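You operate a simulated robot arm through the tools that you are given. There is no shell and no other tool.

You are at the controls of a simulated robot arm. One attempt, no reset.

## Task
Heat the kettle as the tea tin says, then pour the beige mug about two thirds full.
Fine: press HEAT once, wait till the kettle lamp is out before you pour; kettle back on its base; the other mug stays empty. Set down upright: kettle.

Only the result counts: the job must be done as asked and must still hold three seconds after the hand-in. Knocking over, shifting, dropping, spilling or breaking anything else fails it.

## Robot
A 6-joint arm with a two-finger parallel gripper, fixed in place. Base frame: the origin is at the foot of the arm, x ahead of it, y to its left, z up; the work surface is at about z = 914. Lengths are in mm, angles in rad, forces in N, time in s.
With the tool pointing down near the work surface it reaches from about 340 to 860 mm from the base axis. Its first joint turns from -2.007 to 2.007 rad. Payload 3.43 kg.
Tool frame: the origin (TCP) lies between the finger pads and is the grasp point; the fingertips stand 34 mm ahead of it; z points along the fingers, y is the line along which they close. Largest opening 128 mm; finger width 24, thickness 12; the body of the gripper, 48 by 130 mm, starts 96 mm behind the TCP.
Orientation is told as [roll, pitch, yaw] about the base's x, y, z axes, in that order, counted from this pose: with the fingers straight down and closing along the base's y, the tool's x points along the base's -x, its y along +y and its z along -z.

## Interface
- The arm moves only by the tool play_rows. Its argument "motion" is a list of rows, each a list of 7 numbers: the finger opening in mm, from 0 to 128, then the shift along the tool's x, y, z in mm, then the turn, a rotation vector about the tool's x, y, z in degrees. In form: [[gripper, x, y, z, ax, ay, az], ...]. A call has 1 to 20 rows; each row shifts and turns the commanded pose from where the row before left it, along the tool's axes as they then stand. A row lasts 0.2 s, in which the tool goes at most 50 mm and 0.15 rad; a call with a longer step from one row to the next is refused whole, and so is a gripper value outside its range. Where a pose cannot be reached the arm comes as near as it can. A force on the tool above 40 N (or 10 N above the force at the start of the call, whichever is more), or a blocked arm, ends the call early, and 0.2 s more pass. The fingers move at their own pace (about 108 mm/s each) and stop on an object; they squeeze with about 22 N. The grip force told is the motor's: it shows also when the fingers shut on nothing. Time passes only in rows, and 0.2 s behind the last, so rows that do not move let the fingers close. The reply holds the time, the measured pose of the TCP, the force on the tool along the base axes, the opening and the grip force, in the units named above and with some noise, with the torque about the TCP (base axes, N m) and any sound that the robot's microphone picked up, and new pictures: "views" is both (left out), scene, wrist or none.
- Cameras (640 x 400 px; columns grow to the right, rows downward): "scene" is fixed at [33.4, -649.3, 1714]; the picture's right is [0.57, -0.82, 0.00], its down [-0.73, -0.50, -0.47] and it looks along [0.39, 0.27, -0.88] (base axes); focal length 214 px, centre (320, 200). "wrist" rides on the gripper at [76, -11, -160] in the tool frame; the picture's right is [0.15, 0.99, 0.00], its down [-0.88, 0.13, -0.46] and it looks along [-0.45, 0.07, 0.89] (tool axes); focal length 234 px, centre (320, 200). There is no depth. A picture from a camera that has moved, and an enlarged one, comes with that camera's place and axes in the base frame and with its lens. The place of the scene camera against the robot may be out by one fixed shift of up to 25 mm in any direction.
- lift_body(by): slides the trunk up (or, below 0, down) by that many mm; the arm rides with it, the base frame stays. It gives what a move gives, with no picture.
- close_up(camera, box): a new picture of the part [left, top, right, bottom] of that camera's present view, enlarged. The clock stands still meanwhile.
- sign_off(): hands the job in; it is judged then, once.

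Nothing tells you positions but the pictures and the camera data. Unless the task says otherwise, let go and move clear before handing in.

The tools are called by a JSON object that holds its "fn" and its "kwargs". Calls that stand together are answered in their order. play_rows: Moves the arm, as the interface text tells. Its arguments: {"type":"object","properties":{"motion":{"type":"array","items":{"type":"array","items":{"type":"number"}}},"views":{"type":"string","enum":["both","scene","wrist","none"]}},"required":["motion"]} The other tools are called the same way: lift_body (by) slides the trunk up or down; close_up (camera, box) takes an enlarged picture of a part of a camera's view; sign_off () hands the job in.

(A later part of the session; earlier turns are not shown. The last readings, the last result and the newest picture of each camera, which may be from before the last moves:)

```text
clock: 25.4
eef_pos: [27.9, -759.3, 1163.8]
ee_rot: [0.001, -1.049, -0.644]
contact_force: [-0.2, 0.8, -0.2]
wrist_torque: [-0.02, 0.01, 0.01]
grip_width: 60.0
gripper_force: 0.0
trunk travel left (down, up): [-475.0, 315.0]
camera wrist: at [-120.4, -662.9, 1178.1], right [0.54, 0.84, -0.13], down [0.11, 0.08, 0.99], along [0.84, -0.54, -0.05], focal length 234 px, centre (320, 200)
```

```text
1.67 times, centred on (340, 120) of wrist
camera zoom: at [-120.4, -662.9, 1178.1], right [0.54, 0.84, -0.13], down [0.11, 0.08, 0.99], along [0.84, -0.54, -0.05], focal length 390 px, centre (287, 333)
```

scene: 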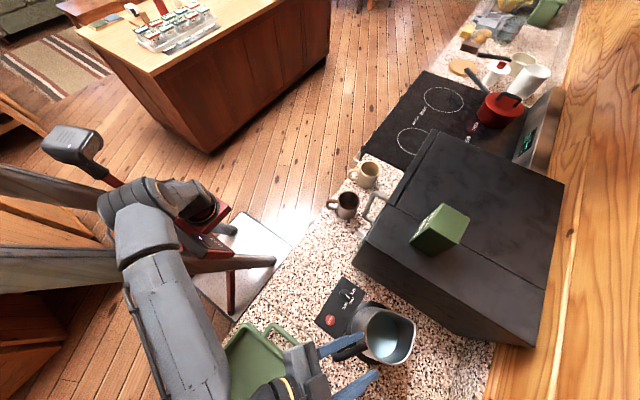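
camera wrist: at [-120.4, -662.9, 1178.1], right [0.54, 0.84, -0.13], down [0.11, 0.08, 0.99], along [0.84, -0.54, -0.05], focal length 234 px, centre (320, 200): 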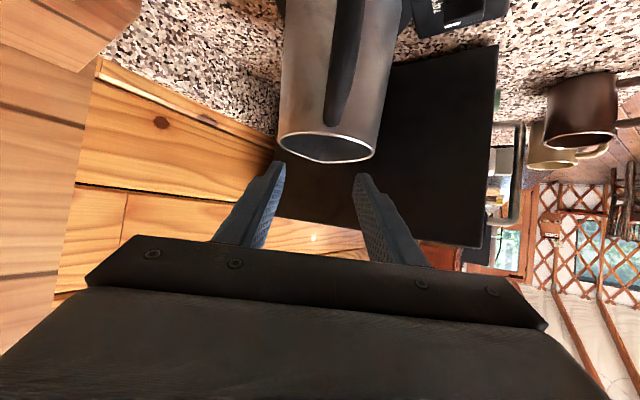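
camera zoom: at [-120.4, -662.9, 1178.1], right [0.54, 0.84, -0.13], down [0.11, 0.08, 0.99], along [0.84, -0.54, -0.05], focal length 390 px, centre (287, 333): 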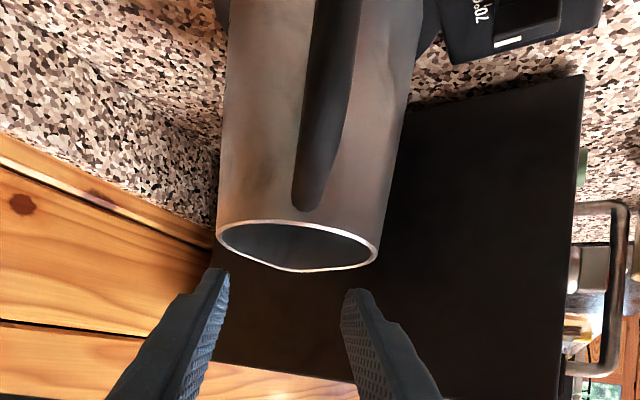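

The lamp still glows in the scene view, which will serve as my check. I shift 4 mm sideways to centre on the handle and come down part way.

{"fn": "play_rows", "kwargs": {"motion": [[60, 8.66, 2, 5, 0, 0, 0], [60, 8.66, 2, 5, 0, 0, 0], [60, 8.66, 0, 5, 0, 0, 0], [60, 8.66, 0, 5, 0, 0, 0], [60, 0, 0, 0, 0, 0, 0]], "views": "wrist"}}

{"fn": "close_up", "kwargs": {"camera": "wrist", "box": [240, 20, 420, 240]}}

{"fn": "close_up", "kwargs": {"camera": "scene", "box": [320, 290, 410, 370]}}

```text
clock: 26.6
eef_pos: [30.8, -755.4, 1123.5]
ee_rot: [0.001, -1.047, -0.644]
contact_force: [0.5, 0.0, 0.2]
wrist_torque: [0.02, -0.02, 0.01]
grip_width: 60.2
gripper_force: 0.1
trunk travel left (down, up): [-475.0, 315.0]
camera wrist: at [-117.3, -659.0, 1138.0], right [0.53, 0.84, -0.13], down [0.11, 0.08, 0.99], along [0.84, -0.54, -0.05], focal length 234 px, centre (320, 200)
```

wrist: 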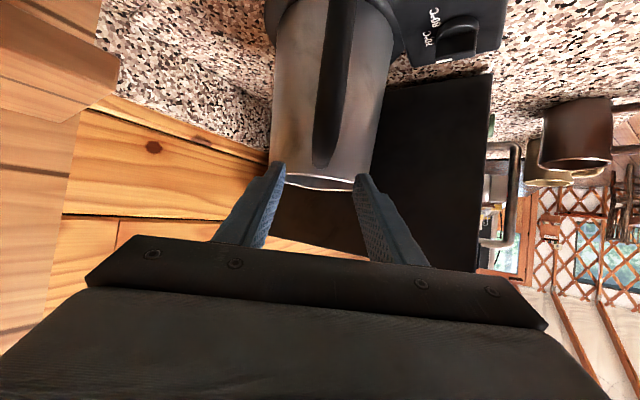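

```text
1.82 times, centred on (330, 130) of wrist
camera zoom: at [-117.3, -659.0, 1138.0], right [0.53, 0.84, -0.13], down [0.11, 0.08, 0.99], along [0.84, -0.54, -0.05], focal length 426 px, centre (302, 327)
```

zoom: 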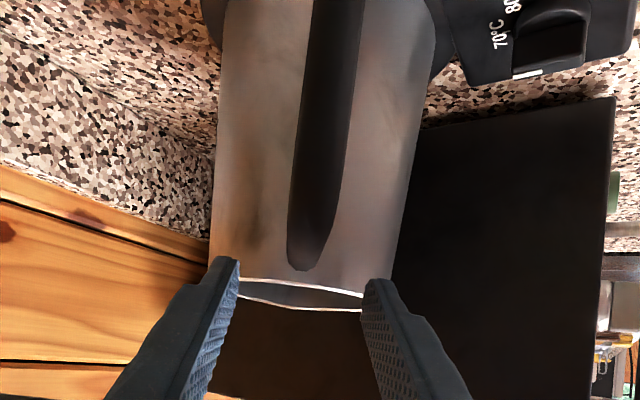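

```text
5.00 times, centred on (365, 330) of scene
camera zoom: at [33.4, -649.3, 1714.0], right [0.57, -0.82, 0.0], down [-0.73, -0.5, -0.47], along [0.39, 0.27, -0.88], focal length 1072 px, centre (95, -450)
```

zoom: 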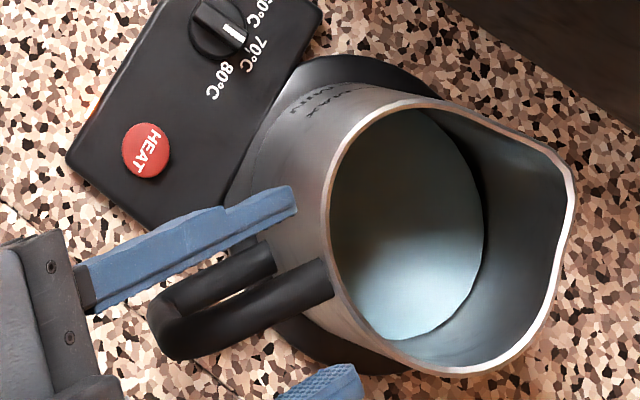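

{"fn": "play_rows", "kwargs": {"motion": [[60, 7.25, 0.5, 4.2, 0, 0, 0], [60, 7.25, 0.5, 4.2, 0, 0, 0], [60, 7.25, 0, 4.2, 0, 0, 0], [60, 7.25, 0, 4.2, 0, 0, 0], [60, 0, 0, 0, 0, 0, 0]]}}

{"fn": "close_up", "kwargs": {"camera": "wrist", "box": [240, 20, 420, 240]}}

{"fn": "close_up", "kwargs": {"camera": "scene", "box": [320, 290, 410, 370]}}

```text
clock: 27.8
eef_pos: [30.2, -755.2, 1091.1]
ee_rot: [0.003, -1.048, -0.644]
contact_force: [-0.9, 0.3, -0.3]
wrist_torque: [-0.04, -0.02, -0.01]
grip_width: 60.0
gripper_force: 0.2
trunk travel left (down, up): [-475.0, 315.0]
camera wrist: at [-117.4, -659.2, 1105.7], right [0.53, 0.84, -0.13], down [0.11, 0.08, 0.99], along [0.84, -0.54, -0.05], focal length 234 px, centre (320, 200)
```

scene: 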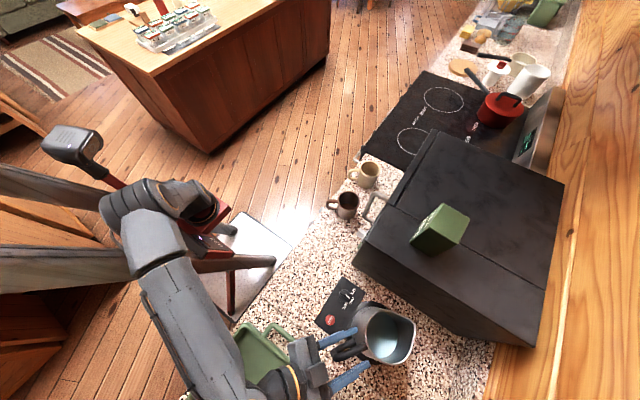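
wrist: 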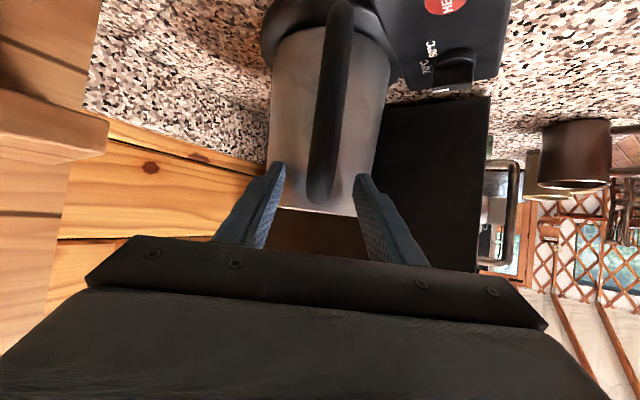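

```text
1.82 times, centred on (330, 130) of wrist
camera zoom: at [-117.4, -659.2, 1105.7], right [0.53, 0.84, -0.13], down [0.11, 0.08, 0.99], along [0.84, -0.54, -0.05], focal length 426 px, centre (302, 327)
```

zoom: 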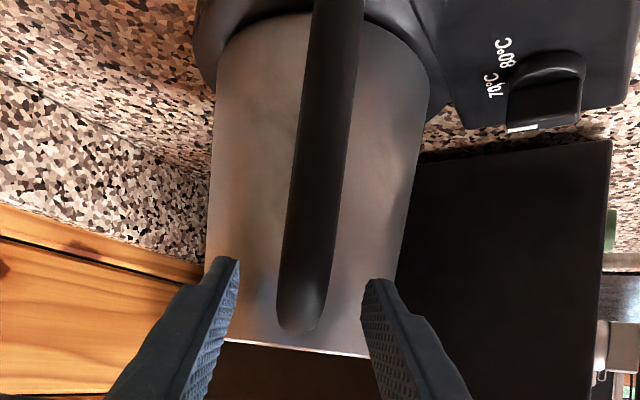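

```text
5.00 times, centred on (365, 330) of scene
camera zoom: at [33.4, -649.3, 1714.0], right [0.57, -0.82, 0.0], down [-0.73, -0.5, -0.47], along [0.39, 0.27, -0.88], focal length 1072 px, centre (95, -450)
```

zoom: 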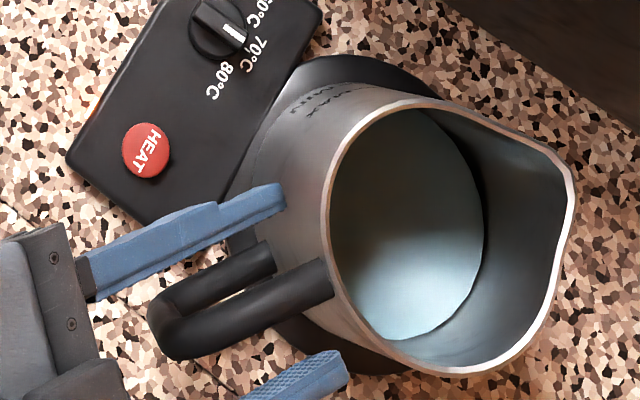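

The handle is centred between the fingers. I lower 5 mm more and wait with the fingers open until the lamp goes out.

{"fn": "play_rows", "kwargs": {"motion": [[60, 4.33, 0, 2.5, 0, 0, 0], [60, 0, 0, 0, 0, 0, 0], [60, 0, 0, 0, 0, 0, 0], [60, 0, 0, 0, 0, 0, 0], [60, 0, 0, 0, 0, 0, 0], [60, 0, 0, 0, 0, 0, 0], [60, 0, 0, 0, 0, 0, 0], [60, 0, 0, 0, 0, 0, 0], [60, 0, 0, 0, 0, 0, 0], [60, 0, 0, 0, 0, 0, 0], [60, 0, 0, 0, 0, 0, 0], [60, 0, 0, 0, 0, 0, 0], [60, 0, 0, 0, 0, 0, 0], [60, 0, 0, 0, 0, 0, 0], [60, 0, 0, 0, 0, 0, 0], [60, 0, 0, 0, 0, 0, 0], [60, 0, 0, 0, 0, 0, 0], [60, 0, 0, 0, 0, 0, 0], [60, 0, 0, 0, 0, 0, 0], [60, 0, 0, 0, 0, 0, 0]], "views": "none"}}

{"fn": "close_up", "kwargs": {"camera": "scene", "box": [320, 285, 360, 325]}}

```text
clock: 32.0
eef_pos: [31.0, -755.5, 1086.1]
ee_rot: [0.001, -1.048, -0.644]
contact_force: [-0.1, -0.1, -0.8]
wrist_torque: [-0.01, 0.02, 0.04]
grip_width: 59.8
gripper_force: 0.0
trunk travel left (down, up): [-475.0, 315.0]
```

```text
10.00 times, centred on (340, 305) of scene
camera zoom: at [33.4, -649.3, 1714.0], right [0.57, -0.82, 0.0], down [-0.73, -0.5, -0.47], along [0.39, 0.27, -0.88], focal length 2145 px, centre (120, -850)
```

zoom: 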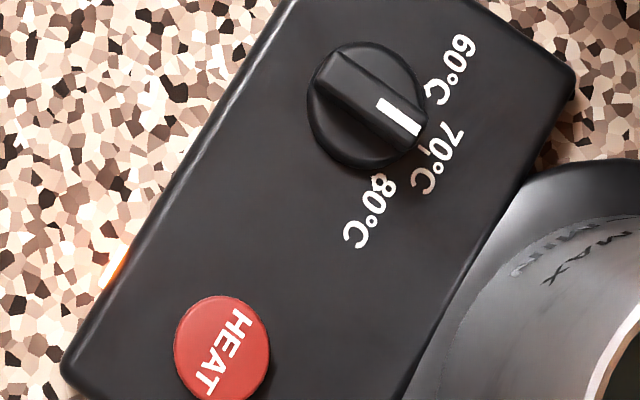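

The lamp is still glowing (orange edge at the plate's left side), so I keep waiting.

{"fn": "play_rows", "kwargs": {"motion": [[60, 0, 0, 0, 0, 0, 0], [60, 0, 0, 0, 0, 0, 0], [60, 0, 0, 0, 0, 0, 0], [60, 0, 0, 0, 0, 0, 0], [60, 0, 0, 0, 0, 0, 0], [60, 0, 0, 0, 0, 0, 0], [60, 0, 0, 0, 0, 0, 0], [60, 0, 0, 0, 0, 0, 0], [60, 0, 0, 0, 0, 0, 0], [60, 0, 0, 0, 0, 0, 0], [60, 0, 0, 0, 0, 0, 0], [60, 0, 0, 0, 0, 0, 0], [60, 0, 0, 0, 0, 0, 0], [60, 0, 0, 0, 0, 0, 0], [60, 0, 0, 0, 0, 0, 0], [60, 0, 0, 0, 0, 0, 0], [60, 0, 0, 0, 0, 0, 0], [60, 0, 0, 0, 0, 0, 0], [60, 0, 0, 0, 0, 0, 0], [60, 0, 0, 0, 0, 0, 0]], "views": "none"}}

{"fn": "play_rows", "kwargs": {"motion": [[60, 0, 0, 0, 0, 0, 0], [60, 0, 0, 0, 0, 0, 0], [60, 0, 0, 0, 0, 0, 0], [60, 0, 0, 0, 0, 0, 0], [60, 0, 0, 0, 0, 0, 0], [60, 0, 0, 0, 0, 0, 0], [60, 0, 0, 0, 0, 0, 0], [60, 0, 0, 0, 0, 0, 0], [60, 0, 0, 0, 0, 0, 0], [60, 0, 0, 0, 0, 0, 0], [60, 0, 0, 0, 0, 0, 0], [60, 0, 0, 0, 0, 0, 0], [60, 0, 0, 0, 0, 0, 0], [60, 0, 0, 0, 0, 0, 0], [60, 0, 0, 0, 0, 0, 0], [60, 0, 0, 0, 0, 0, 0], [60, 0, 0, 0, 0, 0, 0], [60, 0, 0, 0, 0, 0, 0], [60, 0, 0, 0, 0, 0, 0], [60, 0, 0, 0, 0, 0, 0]], "views": "none"}}

{"fn": "close_up", "kwargs": {"camera": "scene", "box": [320, 285, 360, 325]}}

```text
clock: 36.2
eef_pos: [30.9, -754.5, 1086.3]
ee_rot: [0.0, -1.049, -0.644]
contact_force: [-1.1, -0.9, 0.4]
wrist_torque: [-0.02, 0.0, 0.0]
grip_width: 60.2
gripper_force: 0.1
trunk travel left (down, up): [-475.0, 315.0]
```

```text
clock: 40.4
eef_pos: [30.4, -754.5, 1086.6]
ee_rot: [0.002, -1.047, -0.643]
contact_force: [0.0, -0.5, -0.1]
wrist_torque: [-0.03, 0.01, -0.02]
grip_width: 60.1
gripper_force: 0.0
trunk travel left (down, up): [-475.0, 315.0]
```

```text
10.00 times, centred on (340, 305) of scene
camera zoom: at [33.4, -649.3, 1714.0], right [0.57, -0.82, 0.0], down [-0.73, -0.5, -0.47], along [0.39, 0.27, -0.88], focal length 2145 px, centre (120, -850)
```

zoom: 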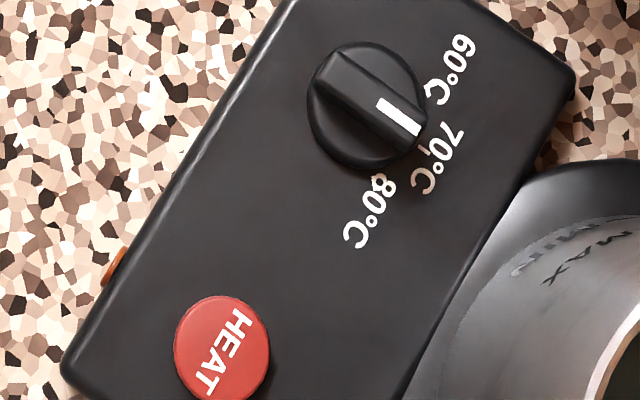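

The lamp has gone dark, so the heating is done. I close on the handle and see how it seats.

{"fn": "play_rows", "kwargs": {"motion": [[30, 0, 0, 0, 0, 0, 0], [10, 0, 0, 0, 0, 0, 0], [0, 0, 0, 0, 0, 0, 0], [0, 0, 0, 0, 0, 0, 0], [0, 0, 0, 0, 0, 0, 0]]}}

{"fn": "close_up", "kwargs": {"camera": "wrist", "box": [240, 20, 420, 240]}}

{"fn": "close_up", "kwargs": {"camera": "scene", "box": [320, 290, 410, 370]}}

```text
clock: 41.6
eef_pos: [30.1, -754.6, 1086.1]
ee_rot: [0.002, -1.046, -0.645]
contact_force: [1.3, 1.1, 0.2]
wrist_torque: [-0.04, -0.07, 0.21]
grip_width: 16.7
gripper_force: 22.2
trunk travel left (down, up): [-475.0, 315.0]
camera wrist: at [-117.2, -659.1, 1100.3], right [0.53, 0.84, -0.13], down [0.11, 0.08, 0.99], along [0.84, -0.54, -0.05], focal length 234 px, centre (320, 200)
```

scene: 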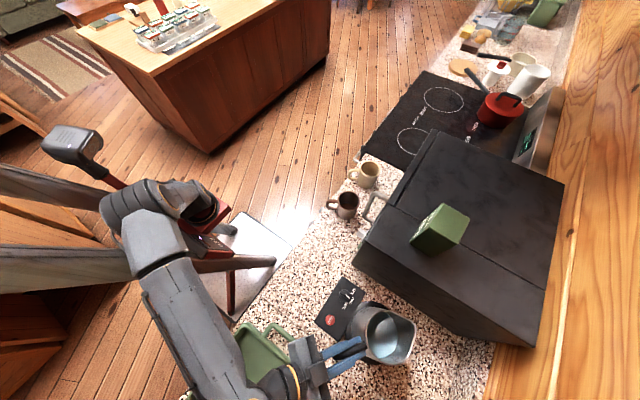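
wrist: 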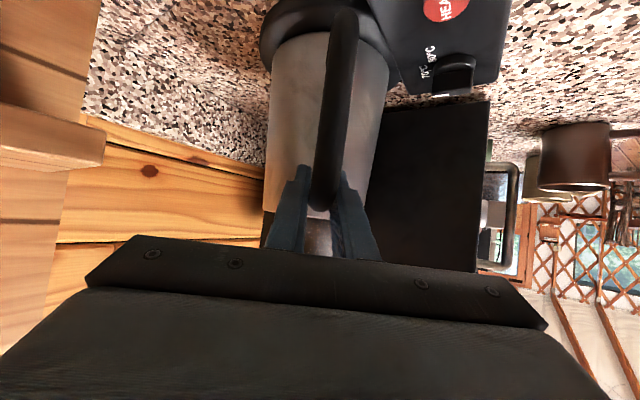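

```text
1.82 times, centred on (330, 130) of wrist
camera zoom: at [-117.2, -659.1, 1100.3], right [0.53, 0.84, -0.13], down [0.11, 0.08, 0.99], along [0.84, -0.54, -0.05], focal length 426 px, centre (302, 327)
```

zoom: 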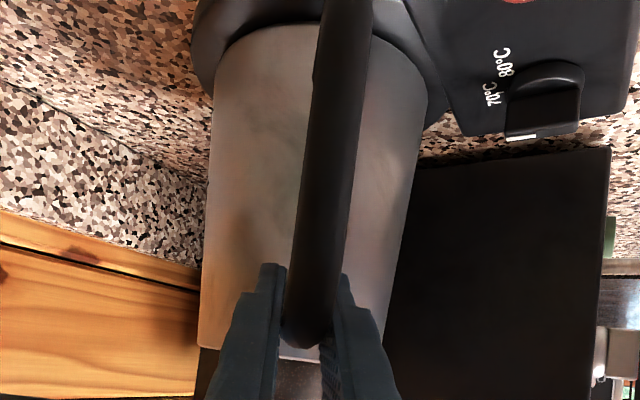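

```text
5.00 times, centred on (365, 330) of scene
camera zoom: at [33.4, -649.3, 1714.0], right [0.57, -0.82, 0.0], down [-0.73, -0.5, -0.47], along [0.39, 0.27, -0.88], focal length 1072 px, centre (95, -450)
```

zoom: 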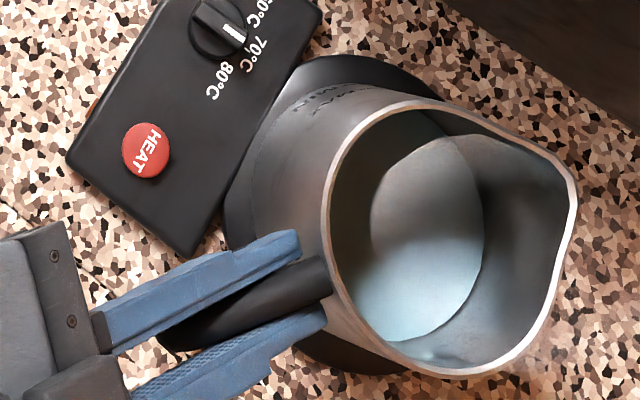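

{"fn": "close_up", "kwargs": {"camera": "scene", "box": [355, 295, 425, 370]}}

```text
5.33 times, centred on (390, 332) of scene
camera zoom: at [33.4, -649.3, 1714.0], right [0.57, -0.82, 0.0], down [-0.73, -0.5, -0.47], along [0.39, 0.27, -0.88], focal length 1144 px, centre (-53, -507)
```

zoom: 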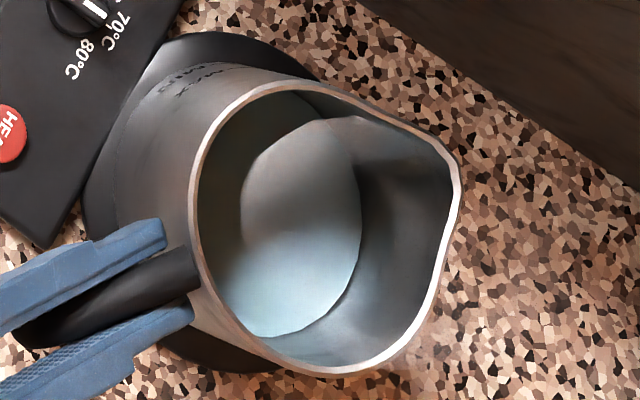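

The grip is on: 16.7 mm wide, 22 N, handle upright. I do a small test lift to feel the weight and see whether the kettle stays level.

{"fn": "play_rows", "kwargs": {"motion": [[0, -2.6, 0, -1.5, 0, 0, 0], [0, -2.6, 0, -1.5, 0, 0, 0], [0, -2.6, 0, -1.5, 0, 0, 0], [0, -2.6, 0, -1.5, 0, 0, 0], [0, 0, 0, 0, 0, 0, 0]]}}

{"fn": "close_up", "kwargs": {"camera": "wrist", "box": [240, 20, 420, 240]}}

{"fn": "close_up", "kwargs": {"camera": "scene", "box": [320, 290, 410, 370]}}

```text
clock: 42.8
eef_pos: [29.7, -754.8, 1098.7]
ee_rot: [0.002, -1.048, -0.645]
contact_force: [1.0, 0.4, -6.7]
wrist_torque: [0.29, 0.4, 0.01]
grip_width: 16.9
gripper_force: 22.1
trunk travel left (down, up): [-475.0, 315.0]
camera wrist: at [-117.3, -659.2, 1111.9], right [0.53, 0.84, -0.13], down [0.11, 0.08, 0.99], along [0.84, -0.54, -0.05], focal length 234 px, centre (320, 200)
```

scene: 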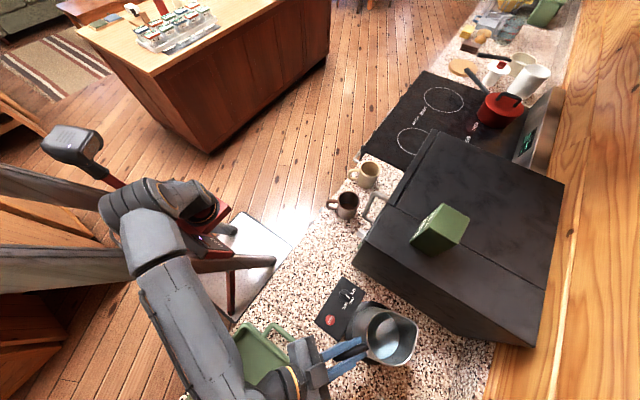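
wrist: 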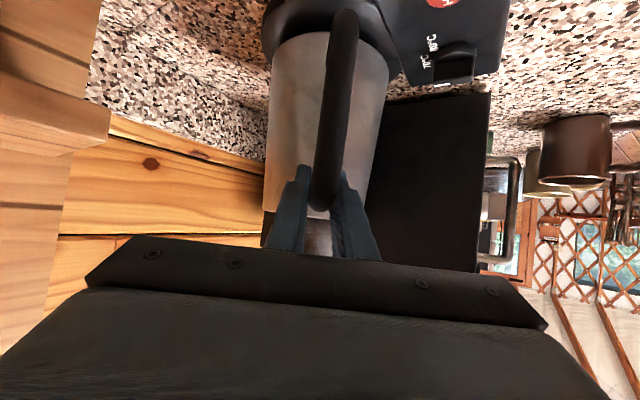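

```text
1.82 times, centred on (330, 130) of wrist
camera zoom: at [-117.3, -659.2, 1111.9], right [0.53, 0.84, -0.13], down [0.11, 0.08, 0.99], along [0.84, -0.54, -0.05], focal length 426 px, centre (302, 327)
```

zoom: 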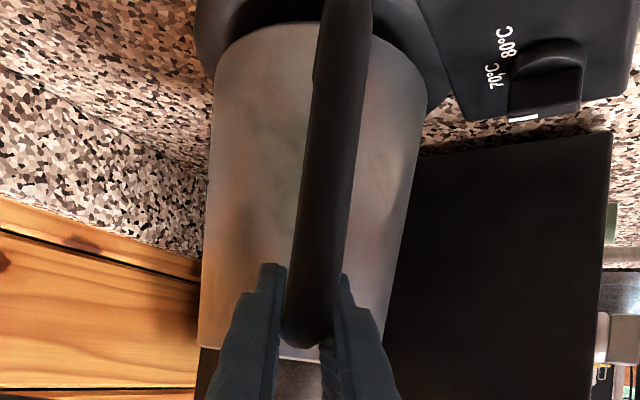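

```text
5.00 times, centred on (365, 330) of scene
camera zoom: at [33.4, -649.3, 1714.0], right [0.57, -0.82, 0.0], down [-0.73, -0.5, -0.47], along [0.39, 0.27, -0.88], focal length 1072 px, centre (95, -450)
```

zoom: 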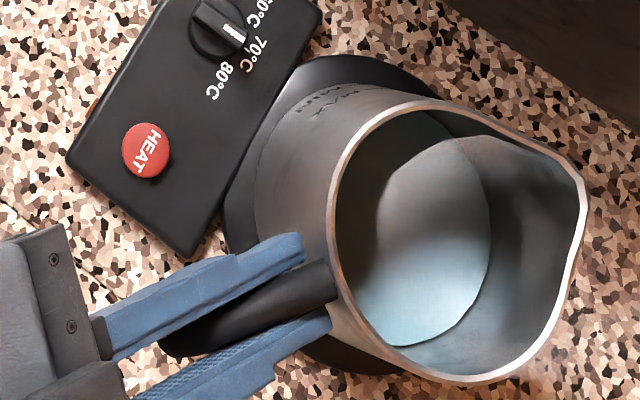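

The weight reads about 7 N with no slip, and the kettle stays level. I lift it with the trunk so the posture stays the same.

{"fn": "lift_body", "kwargs": {"by": 140}}

{"fn": "play_rows", "kwargs": {"motion": [[0, 0, 0, 0, 0, 0, 0]]}}

{"fn": "close_up", "kwargs": {"camera": "scene", "box": [320, 270, 440, 370]}}

```text
clock: 44.5
eef_pos: [29.9, -755.4, 1236.6]
ee_rot: [0.004, -1.048, -0.645]
contact_force: [-0.4, 0.1, -5.6]
wrist_torque: [0.31, 0.4, 0.02]
grip_width: 16.7
gripper_force: 22.4
trunk travel left (down, up): [-615.0, 175.0]
```

```text
clock: 44.9
eef_pos: [30.2, -756.1, 1236.4]
ee_rot: [0.001, -1.048, -0.644]
contact_force: [-0.7, -0.3, -6.1]
wrist_torque: [0.31, 0.39, 0.01]
grip_width: 17.1
gripper_force: 22.3
trunk travel left (down, up): [-615.0, 175.0]
camera wrist: at [-117.2, -659.3, 1251.7], right [0.53, 0.84, -0.13], down [0.11, 0.08, 0.99], along [0.84, -0.54, -0.05], focal length 234 px, centre (320, 200)
```

scene: 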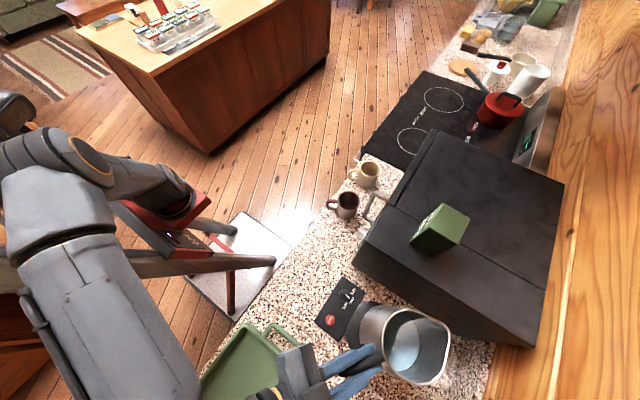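
wrist: 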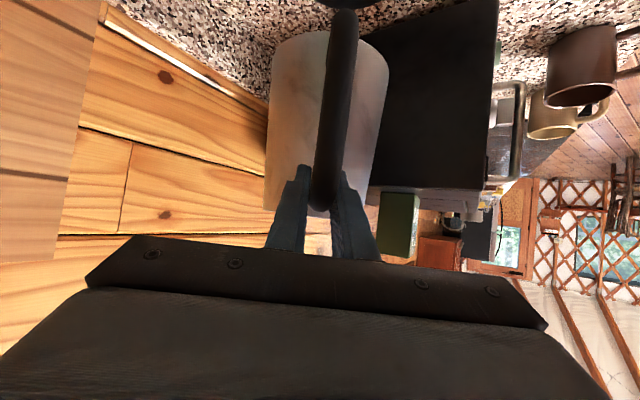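

```text
4.00 times, centred on (380, 320) of scene
camera zoom: at [33.4, -649.3, 1714.0], right [0.57, -0.82, 0.0], down [-0.73, -0.5, -0.47], along [0.39, 0.27, -0.88], focal length 858 px, centre (80, -280)
```

zoom: 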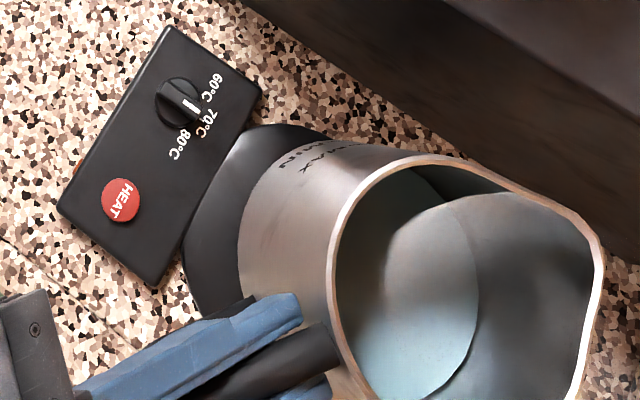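

The kettle hangs level and steady. I turn it towards -y while moving back over the open counter.

{"fn": "play_rows", "kwargs": {"motion": [[0, 5.8, 15.5, -10.1, 4.68, 0, 2.7], [0, 6.5, 14.3, -11.3, 4.68, 0, 2.7], [0, 7.2, 13.0, -12.5, 4.68, 0, 2.7], [0, 7.8, 11.6, -13.4, 4.68, 0, 2.7], [0, 8.3, 10.1, -14.4, 4.68, 0, 2.7], [0, 8.7, 8.5, -15.1, 4.68, 0, 2.7], [0, 9.1, 6.8, -15.8, 4.68, 0, 2.7], [0, 9.4, 5.1, -16.2, 4.68, 0, 2.7], [0, 0, 0, 0, 0, 0, 0]]}}

```text
clock: 46.9
eef_pos: [31.3, -598.7, 1237.0]
ee_rot: [0.001, -1.047, -1.4]
contact_force: [-0.5, -0.1, -6.0]
wrist_torque: [0.45, 0.06, 0.01]
grip_width: 17.0
gripper_force: 21.7
trunk travel left (down, up): [-615.0, 175.0]
camera wrist: at [-10.4, -428.3, 1251.6], right [0.96, 0.24, -0.13], down [0.14, -0.02, 0.99], along [0.24, -0.97, -0.06], focal length 234 px, centre (320, 200)
```

scene: 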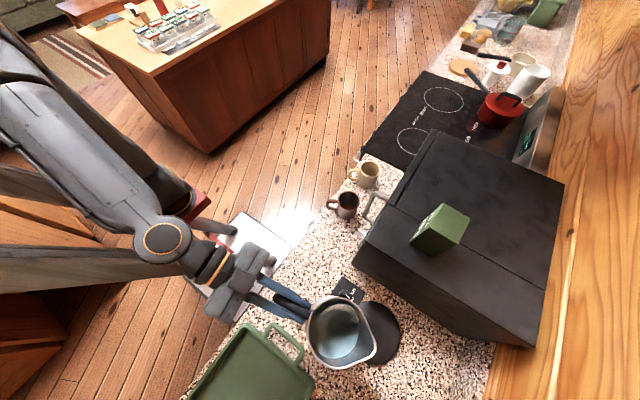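
wrist: 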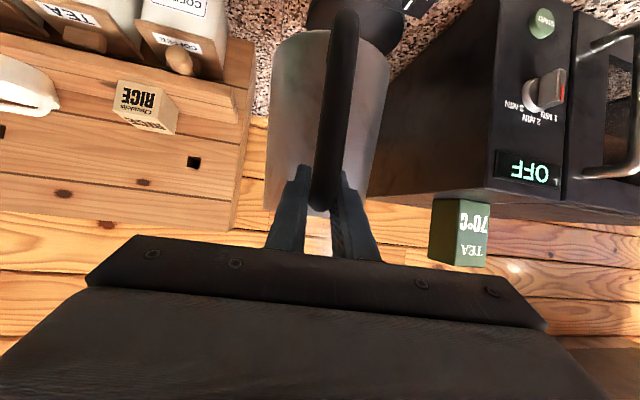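

The tin reads "TEA 70°C" clearly. I carry the kettle along the counter's front edge, clear of the microwave.

{"fn": "play_rows", "kwargs": {"motion": [[0, 3, 10, -5, 0, 0, 0], [0, 5.8, 20.5, -10.04, 0, 0, 0], [0, 5.8, 20.5, -10.04, 0, 0, 0], [0, 5.8, 20.5, -10.04, 0, 0, 0], [0, 5.8, 20.5, -10.04, 0, 0, 0], [0, 5.8, 20.5, -10.04, 0, 0, 0], [0, 5.8, 20.5, -10.04, 0, 0, 0], [0, 5.8, 20.5, -10.04, 0, 0, 0], [0, 5.8, 20.5, -10.04, 0, 0, 0], [0, 5.8, 20.5, -10.04, 0, 0, 0], [0, 5.8, 20.5, -10.04, 0, 0, 0], [0, 5.8, 20.5, -10.04, 0, 0, 0], [0, 3, 10, -5, 0, 0, 0], [0, 0, 0, 0, 0, 0, 0]]}}

```text
clock: 49.9
eef_pos: [242.9, -466.9, 1219.9]
ee_rot: [0.0, -1.048, -1.397]
contact_force: [0.8, 0.7, -5.4]
wrist_torque: [0.46, 0.06, 0.0]
grip_width: 16.8
gripper_force: 21.6
out of reach, approached as far as the arm can: row 7, 8, 9, 10, 11, 12
trunk travel left (down, up): [-615.0, 175.0]
camera wrist: at [201.6, -296.9, 1235.5], right [0.96, 0.24, -0.13], down [0.14, -0.02, 0.99], along [0.24, -0.97, -0.06], focal length 234 px, centre (320, 200)
```

scene: 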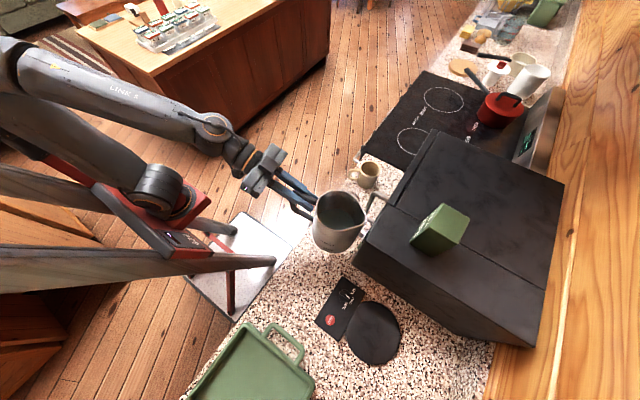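
wrist: 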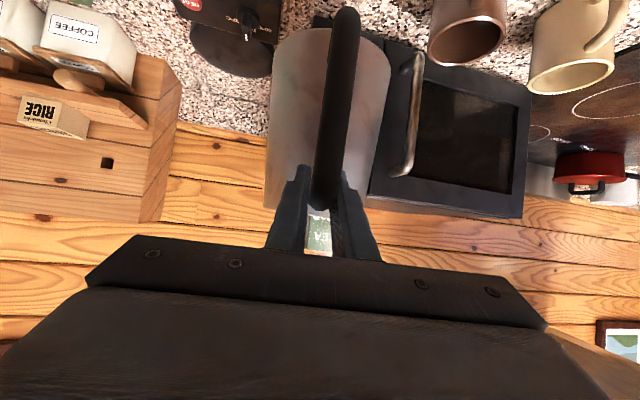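

The path ran too close to the robot's trunk, so I re-plan slightly farther out. I swing past the microwave handle with a margin of about 40 mm.

{"fn": "play_rows", "kwargs": {"motion": [[0, 0.15, 15.75, -6.9, 0, 0, 0], [0, 0.15, 15.75, -6.9, 0, 0, 0], [0, 0.15, 15.75, -6.9, 0, 0, 0], [0, 0.15, 15.75, -6.9, 0, 0, 0], [0, 0.15, 15.75, -6.9, 0, 0, 0], [0, 0.15, 15.75, -6.9, 0, 0, 0], [0, 0, 0, 0, 0, 0, 0]]}}

```text
clock: 51.5
eef_pos: [330.3, -414.9, 1241.4]
ee_rot: [0.0, -1.047, -1.398]
contact_force: [0.5, -0.1, -5.7]
wrist_torque: [0.48, 0.1, 0.04]
grip_width: 16.7
gripper_force: 21.8
trunk travel left (down, up): [-615.0, 175.0]
camera wrist: at [288.9, -243.8, 1256.4], right [0.96, 0.24, -0.13], down [0.14, -0.02, 0.99], along [0.24, -0.97, -0.06], focal length 234 px, centre (320, 200)
```

scene: 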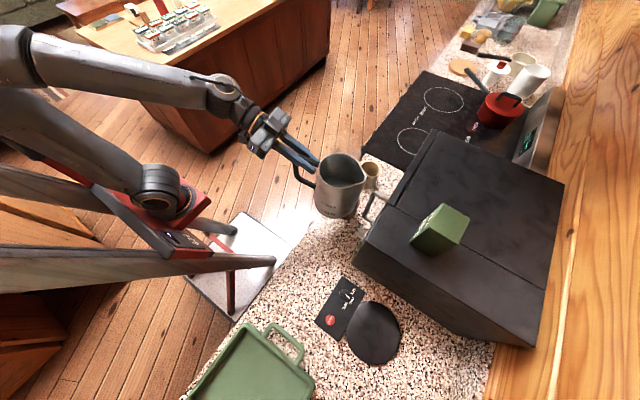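
wrist: 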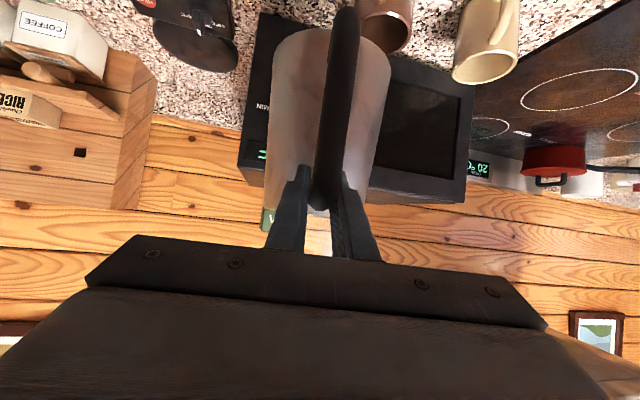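

{"fn": "close_up", "kwargs": {"camera": "scene", "box": [290, 130, 410, 230]}}

{"fn": "close_up", "kwargs": {"camera": "wrist", "box": [360, 0, 540, 110]}}

```text
4.00 times, centred on (350, 180) of scene
camera zoom: at [33.4, -649.3, 1714.0], right [0.57, -0.82, 0.0], down [-0.73, -0.5, -0.47], along [0.39, 0.27, -0.88], focal length 858 px, centre (200, 280)
```

zoom: 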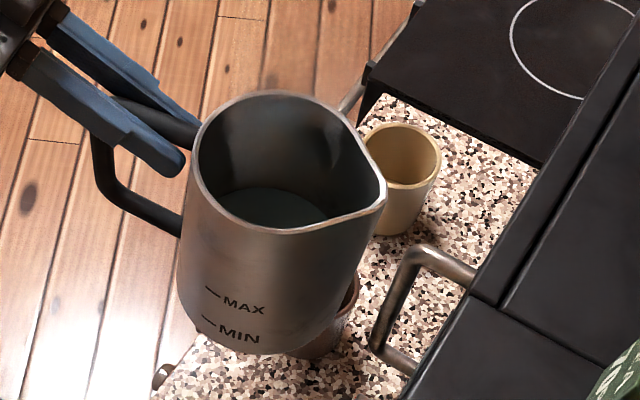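

```text
3.56 times, centred on (450, 55) of wrist
camera zoom: at [288.9, -243.8, 1256.4], right [0.96, 0.24, -0.13], down [0.14, -0.02, 0.99], along [0.24, -0.97, -0.06], focal length 833 px, centre (-142, 716)
```

zoom: 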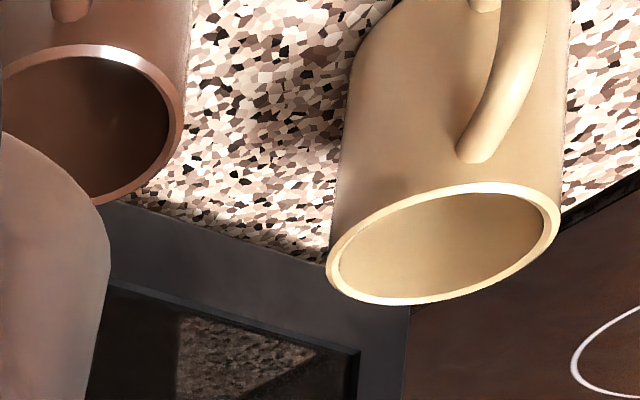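

The beige mug rim is at about (588, -528, 1002), roughly 84 mm across; the kettle lip is about 165 mm ahead of the grip point. I move so the lip will hang over the mug and square the spout to -y.

{"fn": "play_rows", "kwargs": {"motion": [[0, 0.4, 11, -0.7, 0, 0, 0], [0, 0.82, 22.1, -1.42, 0, 0, 0], [0, 0.82, 22.1, -1.42, 0, 0, 0], [0, 0.82, 22.1, -1.42, 0, 0, 0], [0, 0.82, 22.1, -1.42, 0, 0, 0], [0, 0.82, 22.1, -1.42, 0, 0, 0], [0, 0.82, 22.1, -1.42, 0, 0, 0], [0, 0.82, 22.1, -1.42, 0, 0, 0], [0, 0.82, 22.1, -1.42, 0, 0, 0], [0, 0.82, 22.1, -1.42, 0, 0, 0], [0, 0.82, 22.1, -1.42, 0, 0, 0], [0, 0.82, 22.1, -1.42, 0, 0, 0], [0, 0.4, 11, -0.7, 0, 0, 0], [0, 0, 0, 0, 4.29, 0, 2.48], [0, 0, 0, 0, 4.29, 0, 2.48], [0, 0, 0, 0, 0, 0, 0]]}}

{"fn": "close_up", "kwargs": {"camera": "scene", "box": [310, 110, 430, 210]}}

```text
clock: 54.9
eef_pos: [587.3, -349.4, 1240.3]
ee_rot: [0.002, -1.047, -1.573]
contact_force: [-0.7, -0.4, -5.6]
wrist_torque: [0.5, -0.01, 0.01]
grip_width: 16.9
gripper_force: 21.4
trunk travel left (down, up): [-615.0, 175.0]
camera wrist: at [576.2, -173.9, 1255.2], right [0.99, 0.07, -0.13], down [0.13, -0.05, 0.99], along [0.07, -1.0, -0.06], focal length 234 px, centre (320, 200)
```

scene: 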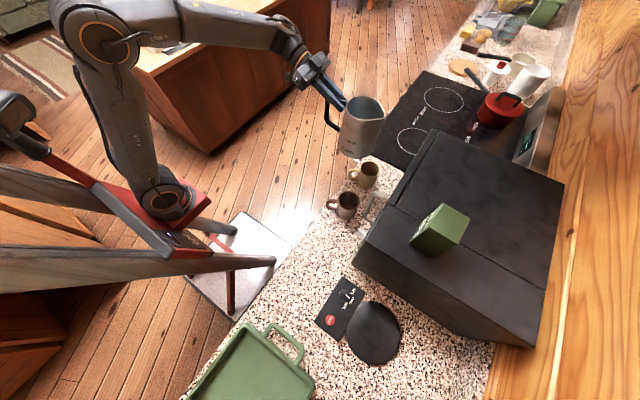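
wrist: 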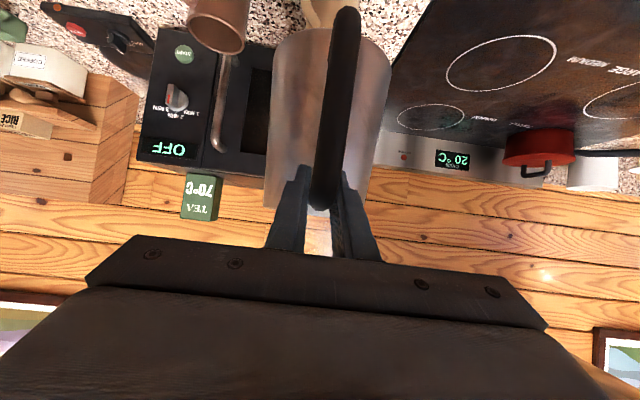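

```text
4.00 times, centred on (370, 160) of scene
camera zoom: at [33.4, -649.3, 1714.0], right [0.57, -0.82, 0.0], down [-0.73, -0.5, -0.47], along [0.39, 0.27, -0.88], focal length 858 px, centre (120, 360)
```

zoom: 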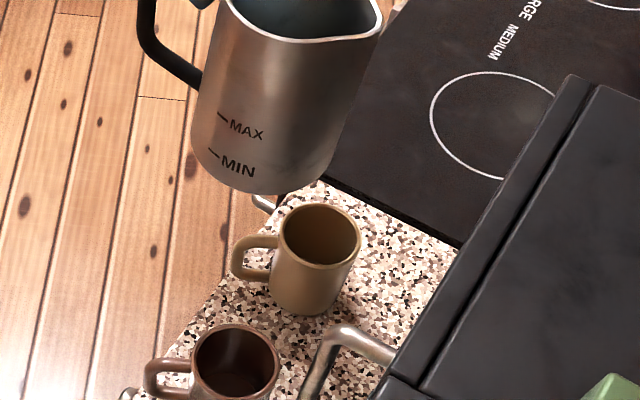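

The lip sits right in line with the mug. I tilt to about 48° while lowering the lip to just above the mug, which should stay short of pouring.

{"fn": "play_rows", "kwargs": {"motion": [[0, 3.25, 0, 8.05, 0, 6, 0], [0, 2.39, 0, 8.35, 0, 6, 0], [0, 1.5, 0, 8.55, 0, 6, 0], [0, 0.6, 0, 8.66, 0, 6, 0], [0, -0.31, 0, 8.68, 0, 6, 0], [0, -1.21, 0, 8.6, 0, 6, 0], [0, -2.1, 0, 8.43, 0, 6, 0], [0, 0, 0, 0, 0, 0, 0]]}}

{"fn": "close_up", "kwargs": {"camera": "scene", "box": [310, 110, 430, 210]}}

```text
clock: 56.6
eef_pos: [587.5, -386.4, 1193.1]
ee_rot: [0.0, -0.31, -1.568]
contact_force: [0.0, 0.5, -5.9]
wrist_torque: [-0.02, 0.02, 0.0]
grip_width: 17.2
gripper_force: 22.3
trunk travel left (down, up): [-615.0, 175.0]
camera wrist: at [575.8, -266.0, 1321.9], right [0.99, 0.14, -0.05], down [0.13, -0.7, 0.7], along [0.07, -0.7, -0.71], focal length 234 px, centre (320, 200)
```

scene: 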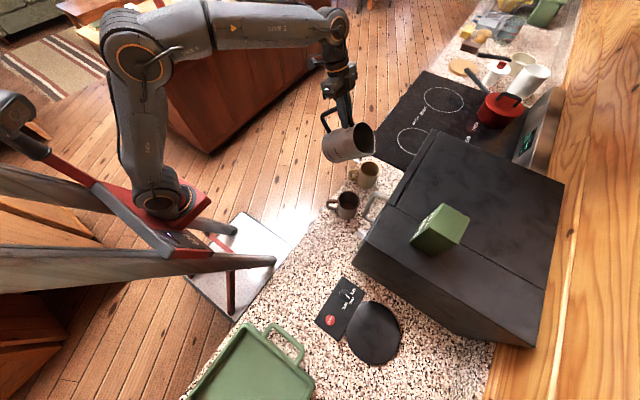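
wrist: 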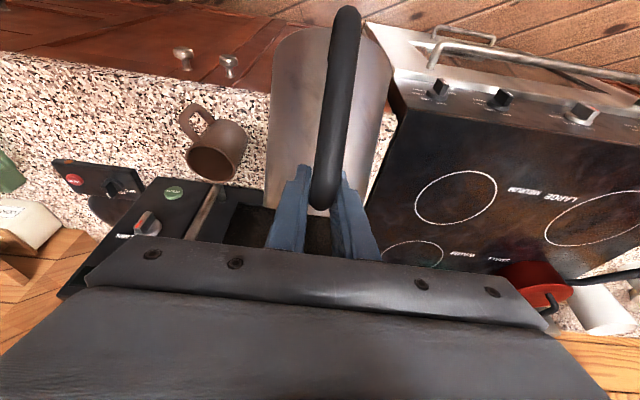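

```text
4.00 times, centred on (370, 160) of scene
camera zoom: at [33.4, -649.3, 1714.0], right [0.57, -0.82, 0.0], down [-0.73, -0.5, -0.47], along [0.39, 0.27, -0.88], focal length 858 px, centre (120, 360)
```

zoom: 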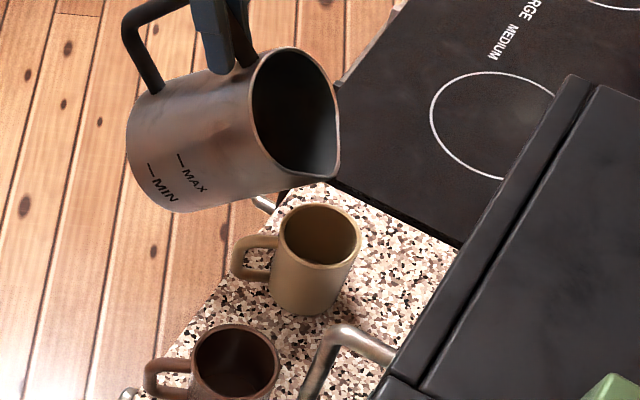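

Now 42° tilted, with the lip poised over the mug. I continue in small steps with the lip held in place.

{"fn": "play_rows", "kwargs": {"motion": [[0, -5, 0, -1.27, 0, 3, 0], [0, -5, 0, -1.27, 0, 3, 0], [0, -5.4, 0, -1, 0, 3, 0], [0, -5.4, 0, -1, 0, 3, 0], [0, 0, 0, 0, 0, 0, 0]], "views": "scene"}}

{"fn": "close_up", "kwargs": {"camera": "scene", "box": [310, 110, 430, 210]}}

```text
clock: 57.9
eef_pos: [585.5, -405.5, 1202.9]
ee_rot: [0.0, -0.104, -1.57]
contact_force: [0.1, 0.0, -6.0]
wrist_torque: [-0.18, 0.01, 0.01]
grip_width: 16.8
gripper_force: 22.4
trunk travel left (down, up): [-615.0, 175.0]
```

scene: 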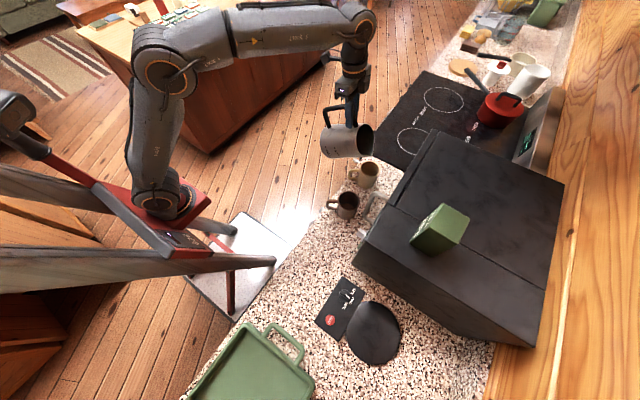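

```text
4.00 times, centred on (370, 160) of scene
camera zoom: at [33.4, -649.3, 1714.0], right [0.57, -0.82, 0.0], down [-0.73, -0.5, -0.47], along [0.39, 0.27, -0.88], focal length 858 px, centre (120, 360)
```

zoom: 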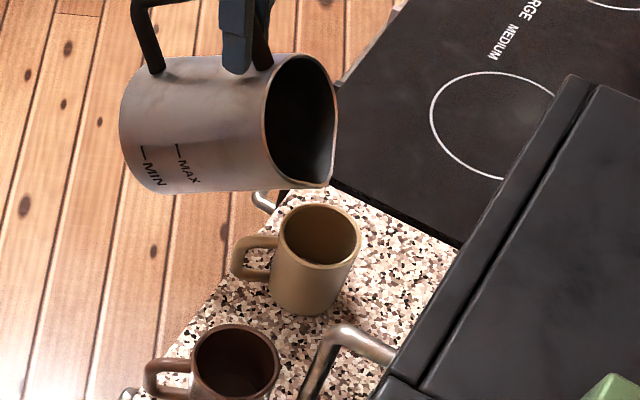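

{"fn": "play_rows", "kwargs": {"motion": [[0, -7.6, 0, -4.6, 0, 3, 0], [0, -7.6, 0, -4.6, 0, 3, 0], [0, 0, 0, 0, 0, 0, 0]], "views": "none"}}

{"fn": "close_up", "kwargs": {"camera": "scene", "box": [330, 120, 410, 200]}}

```text
clock: 58.6
eef_pos: [586.9, -421.5, 1212.9]
ee_rot: [0.002, 0.0, -1.57]
contact_force: [-1.2, 0.0, -6.3]
wrist_torque: [-0.23, 0.01, -0.01]
grip_width: 17.0
gripper_force: 21.6
trunk travel left (down, up): [-615.0, 175.0]
```

```text
5.00 times, centred on (370, 160) of scene
camera zoom: at [33.4, -649.3, 1714.0], right [0.57, -0.82, 0.0], down [-0.73, -0.5, -0.47], along [0.39, 0.27, -0.88], focal length 1072 px, centre (70, 400)
```

zoom: 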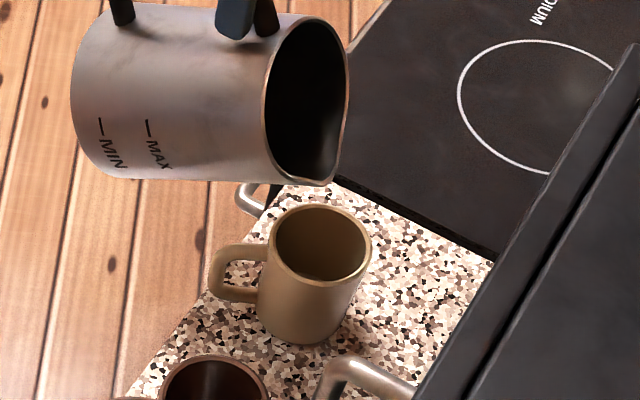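

{"fn": "play_rows", "kwargs": {"motion": [[0, -7.65, 0, -4.6, 0, 3, 0], [0, 0, 0, 0, 0, 0, 0]], "views": "none"}}

{"fn": "close_up", "kwargs": {"camera": "scene", "box": [330, 130, 390, 200]}}

```text
clock: 59.2
eef_pos: [586.4, -428.5, 1217.2]
ee_rot: [0.0, 0.053, -1.57]
contact_force: [0.0, 0.6, -7.0]
wrist_torque: [-0.34, 0.04, 0.0]
grip_width: 16.9
gripper_force: 22.3
trunk travel left (down, up): [-615.0, 175.0]
```

```text
5.71 times, centred on (360, 165) of scene
camera zoom: at [33.4, -649.3, 1714.0], right [0.57, -0.82, 0.0], down [-0.73, -0.5, -0.47], along [0.39, 0.27, -0.88], focal length 1226 px, centre (91, 400)
```

zoom: 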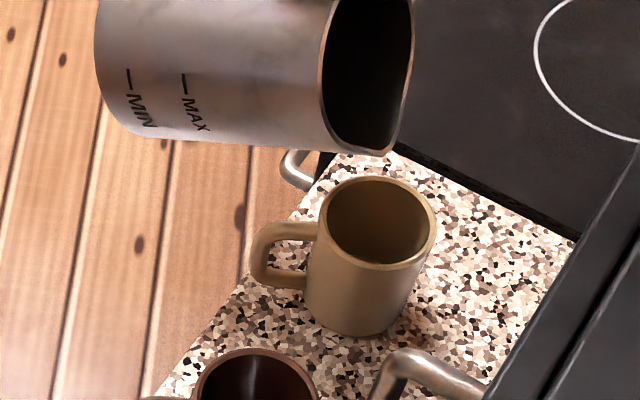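

{"fn": "play_rows", "kwargs": {"motion": [[0, -7.4, 0, -5.0, 0, 3, 0], [0, 0, 0, 0, 0, 0, 0]], "views": "none"}}

{"fn": "close_up", "kwargs": {"camera": "scene", "box": [330, 130, 390, 200]}}

```text
clock: 59.9
eef_pos: [586.7, -434.8, 1222.5]
ee_rot: [-0.001, 0.105, -1.569]
contact_force: [-0.3, 0.8, -6.0]
wrist_torque: [-0.3, 0.03, -0.02]
grip_width: 16.8
gripper_force: 21.8
trunk travel left (down, up): [-615.0, 175.0]
```

```text
5.71 times, centred on (360, 165) of scene
camera zoom: at [33.4, -649.3, 1714.0], right [0.57, -0.82, 0.0], down [-0.73, -0.5, -0.47], along [0.39, 0.27, -0.88], focal length 1226 px, centre (91, 400)
```

zoom: 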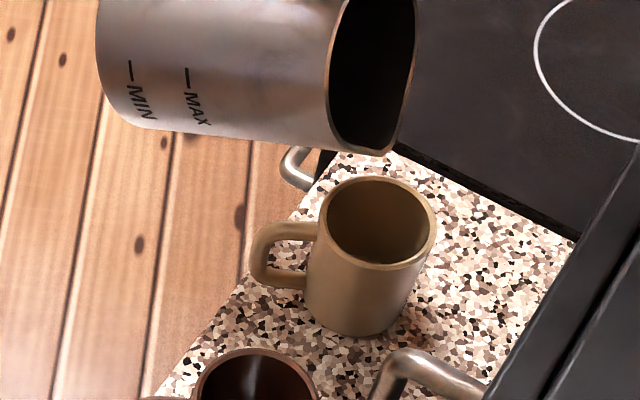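

{"fn": "play_rows", "kwargs": {"motion": [[0, -7.55, 0, -4.7, 0, 3, 0], [0, 0, 0, 0, 0, 0, 0]], "views": "none"}}

{"fn": "close_up", "kwargs": {"camera": "scene", "box": [330, 130, 390, 200]}}

```text
clock: 60.5
eef_pos: [586.6, -444.3, 1225.4]
ee_rot: [0.001, 0.157, -1.571]
contact_force: [0.6, 0.2, -5.6]
wrist_torque: [-0.35, 0.03, 0.04]
grip_width: 16.7
gripper_force: 22.1
trunk travel left (down, up): [-615.0, 175.0]
```

```text
5.71 times, centred on (360, 165) of scene
camera zoom: at [33.4, -649.3, 1714.0], right [0.57, -0.82, 0.0], down [-0.73, -0.5, -0.47], along [0.39, 0.27, -0.88], focal length 1226 px, centre (91, 400)
```

zoom: 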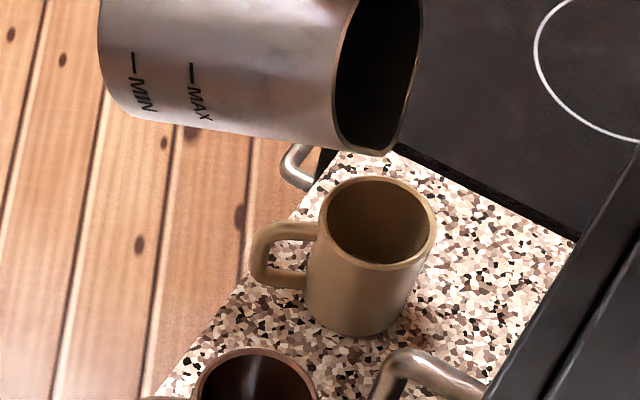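

{"fn": "play_rows", "kwargs": {"motion": [[0, -7.55, 0, -4.74, 0, 3, 0], [0, 0, 0, 0, 0, 0, 0]], "views": "none"}}

{"fn": "close_up", "kwargs": {"camera": "scene", "box": [330, 130, 390, 200]}}

```text
clock: 61.0
eef_pos: [586.7, -452.7, 1229.0]
ee_rot: [-0.001, 0.21, -1.572]
contact_force: [-1.0, 0.0, -7.2]
wrist_torque: [-0.4, 0.01, 0.04]
grip_width: 16.7
gripper_force: 21.7
trunk travel left (down, up): [-615.0, 175.0]
```

```text
5.71 times, centred on (360, 165) of scene
camera zoom: at [33.4, -649.3, 1714.0], right [0.57, -0.82, 0.0], down [-0.73, -0.5, -0.47], along [0.39, 0.27, -0.88], focal length 1226 px, centre (91, 400)
```

zoom: 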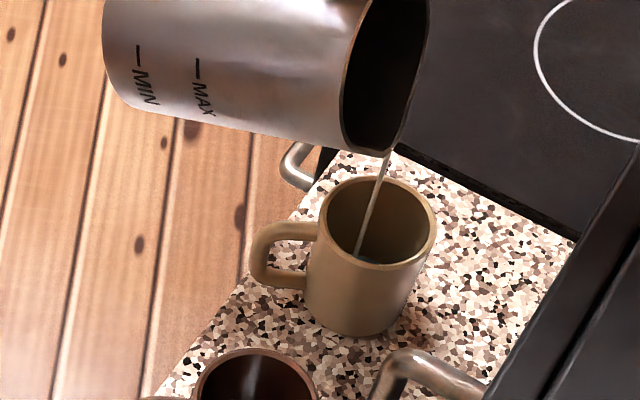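

A stream has started and falls inside the beige mug. I hold and watch the level.

{"fn": "play_rows", "kwargs": {"motion": [[0, 0, 0, 0, 0, 0, 0], [0, 0, 0, 0, 0, 0, 0]], "views": "none"}}

{"fn": "close_up", "kwargs": {"camera": "scene", "box": [330, 130, 390, 200]}}

```text
clock: 61.6
eef_pos: [586.0, -452.1, 1229.1]
ee_rot: [-0.001, 0.21, -1.571]
contact_force: [0.1, 0.5, -6.7]
wrist_torque: [-0.39, 0.01, 0.0]
grip_width: 16.9
gripper_force: 21.7
trunk travel left (down, up): [-615.0, 175.0]
```

```text
5.71 times, centred on (360, 165) of scene
camera zoom: at [33.4, -649.3, 1714.0], right [0.57, -0.82, 0.0], down [-0.73, -0.5, -0.47], along [0.39, 0.27, -0.88], focal length 1226 px, centre (91, 400)
```

zoom: 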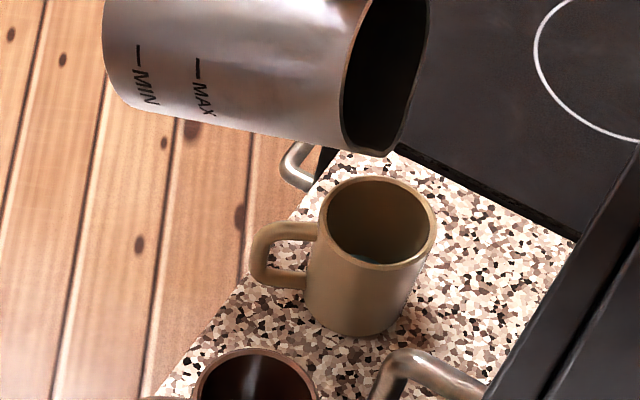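

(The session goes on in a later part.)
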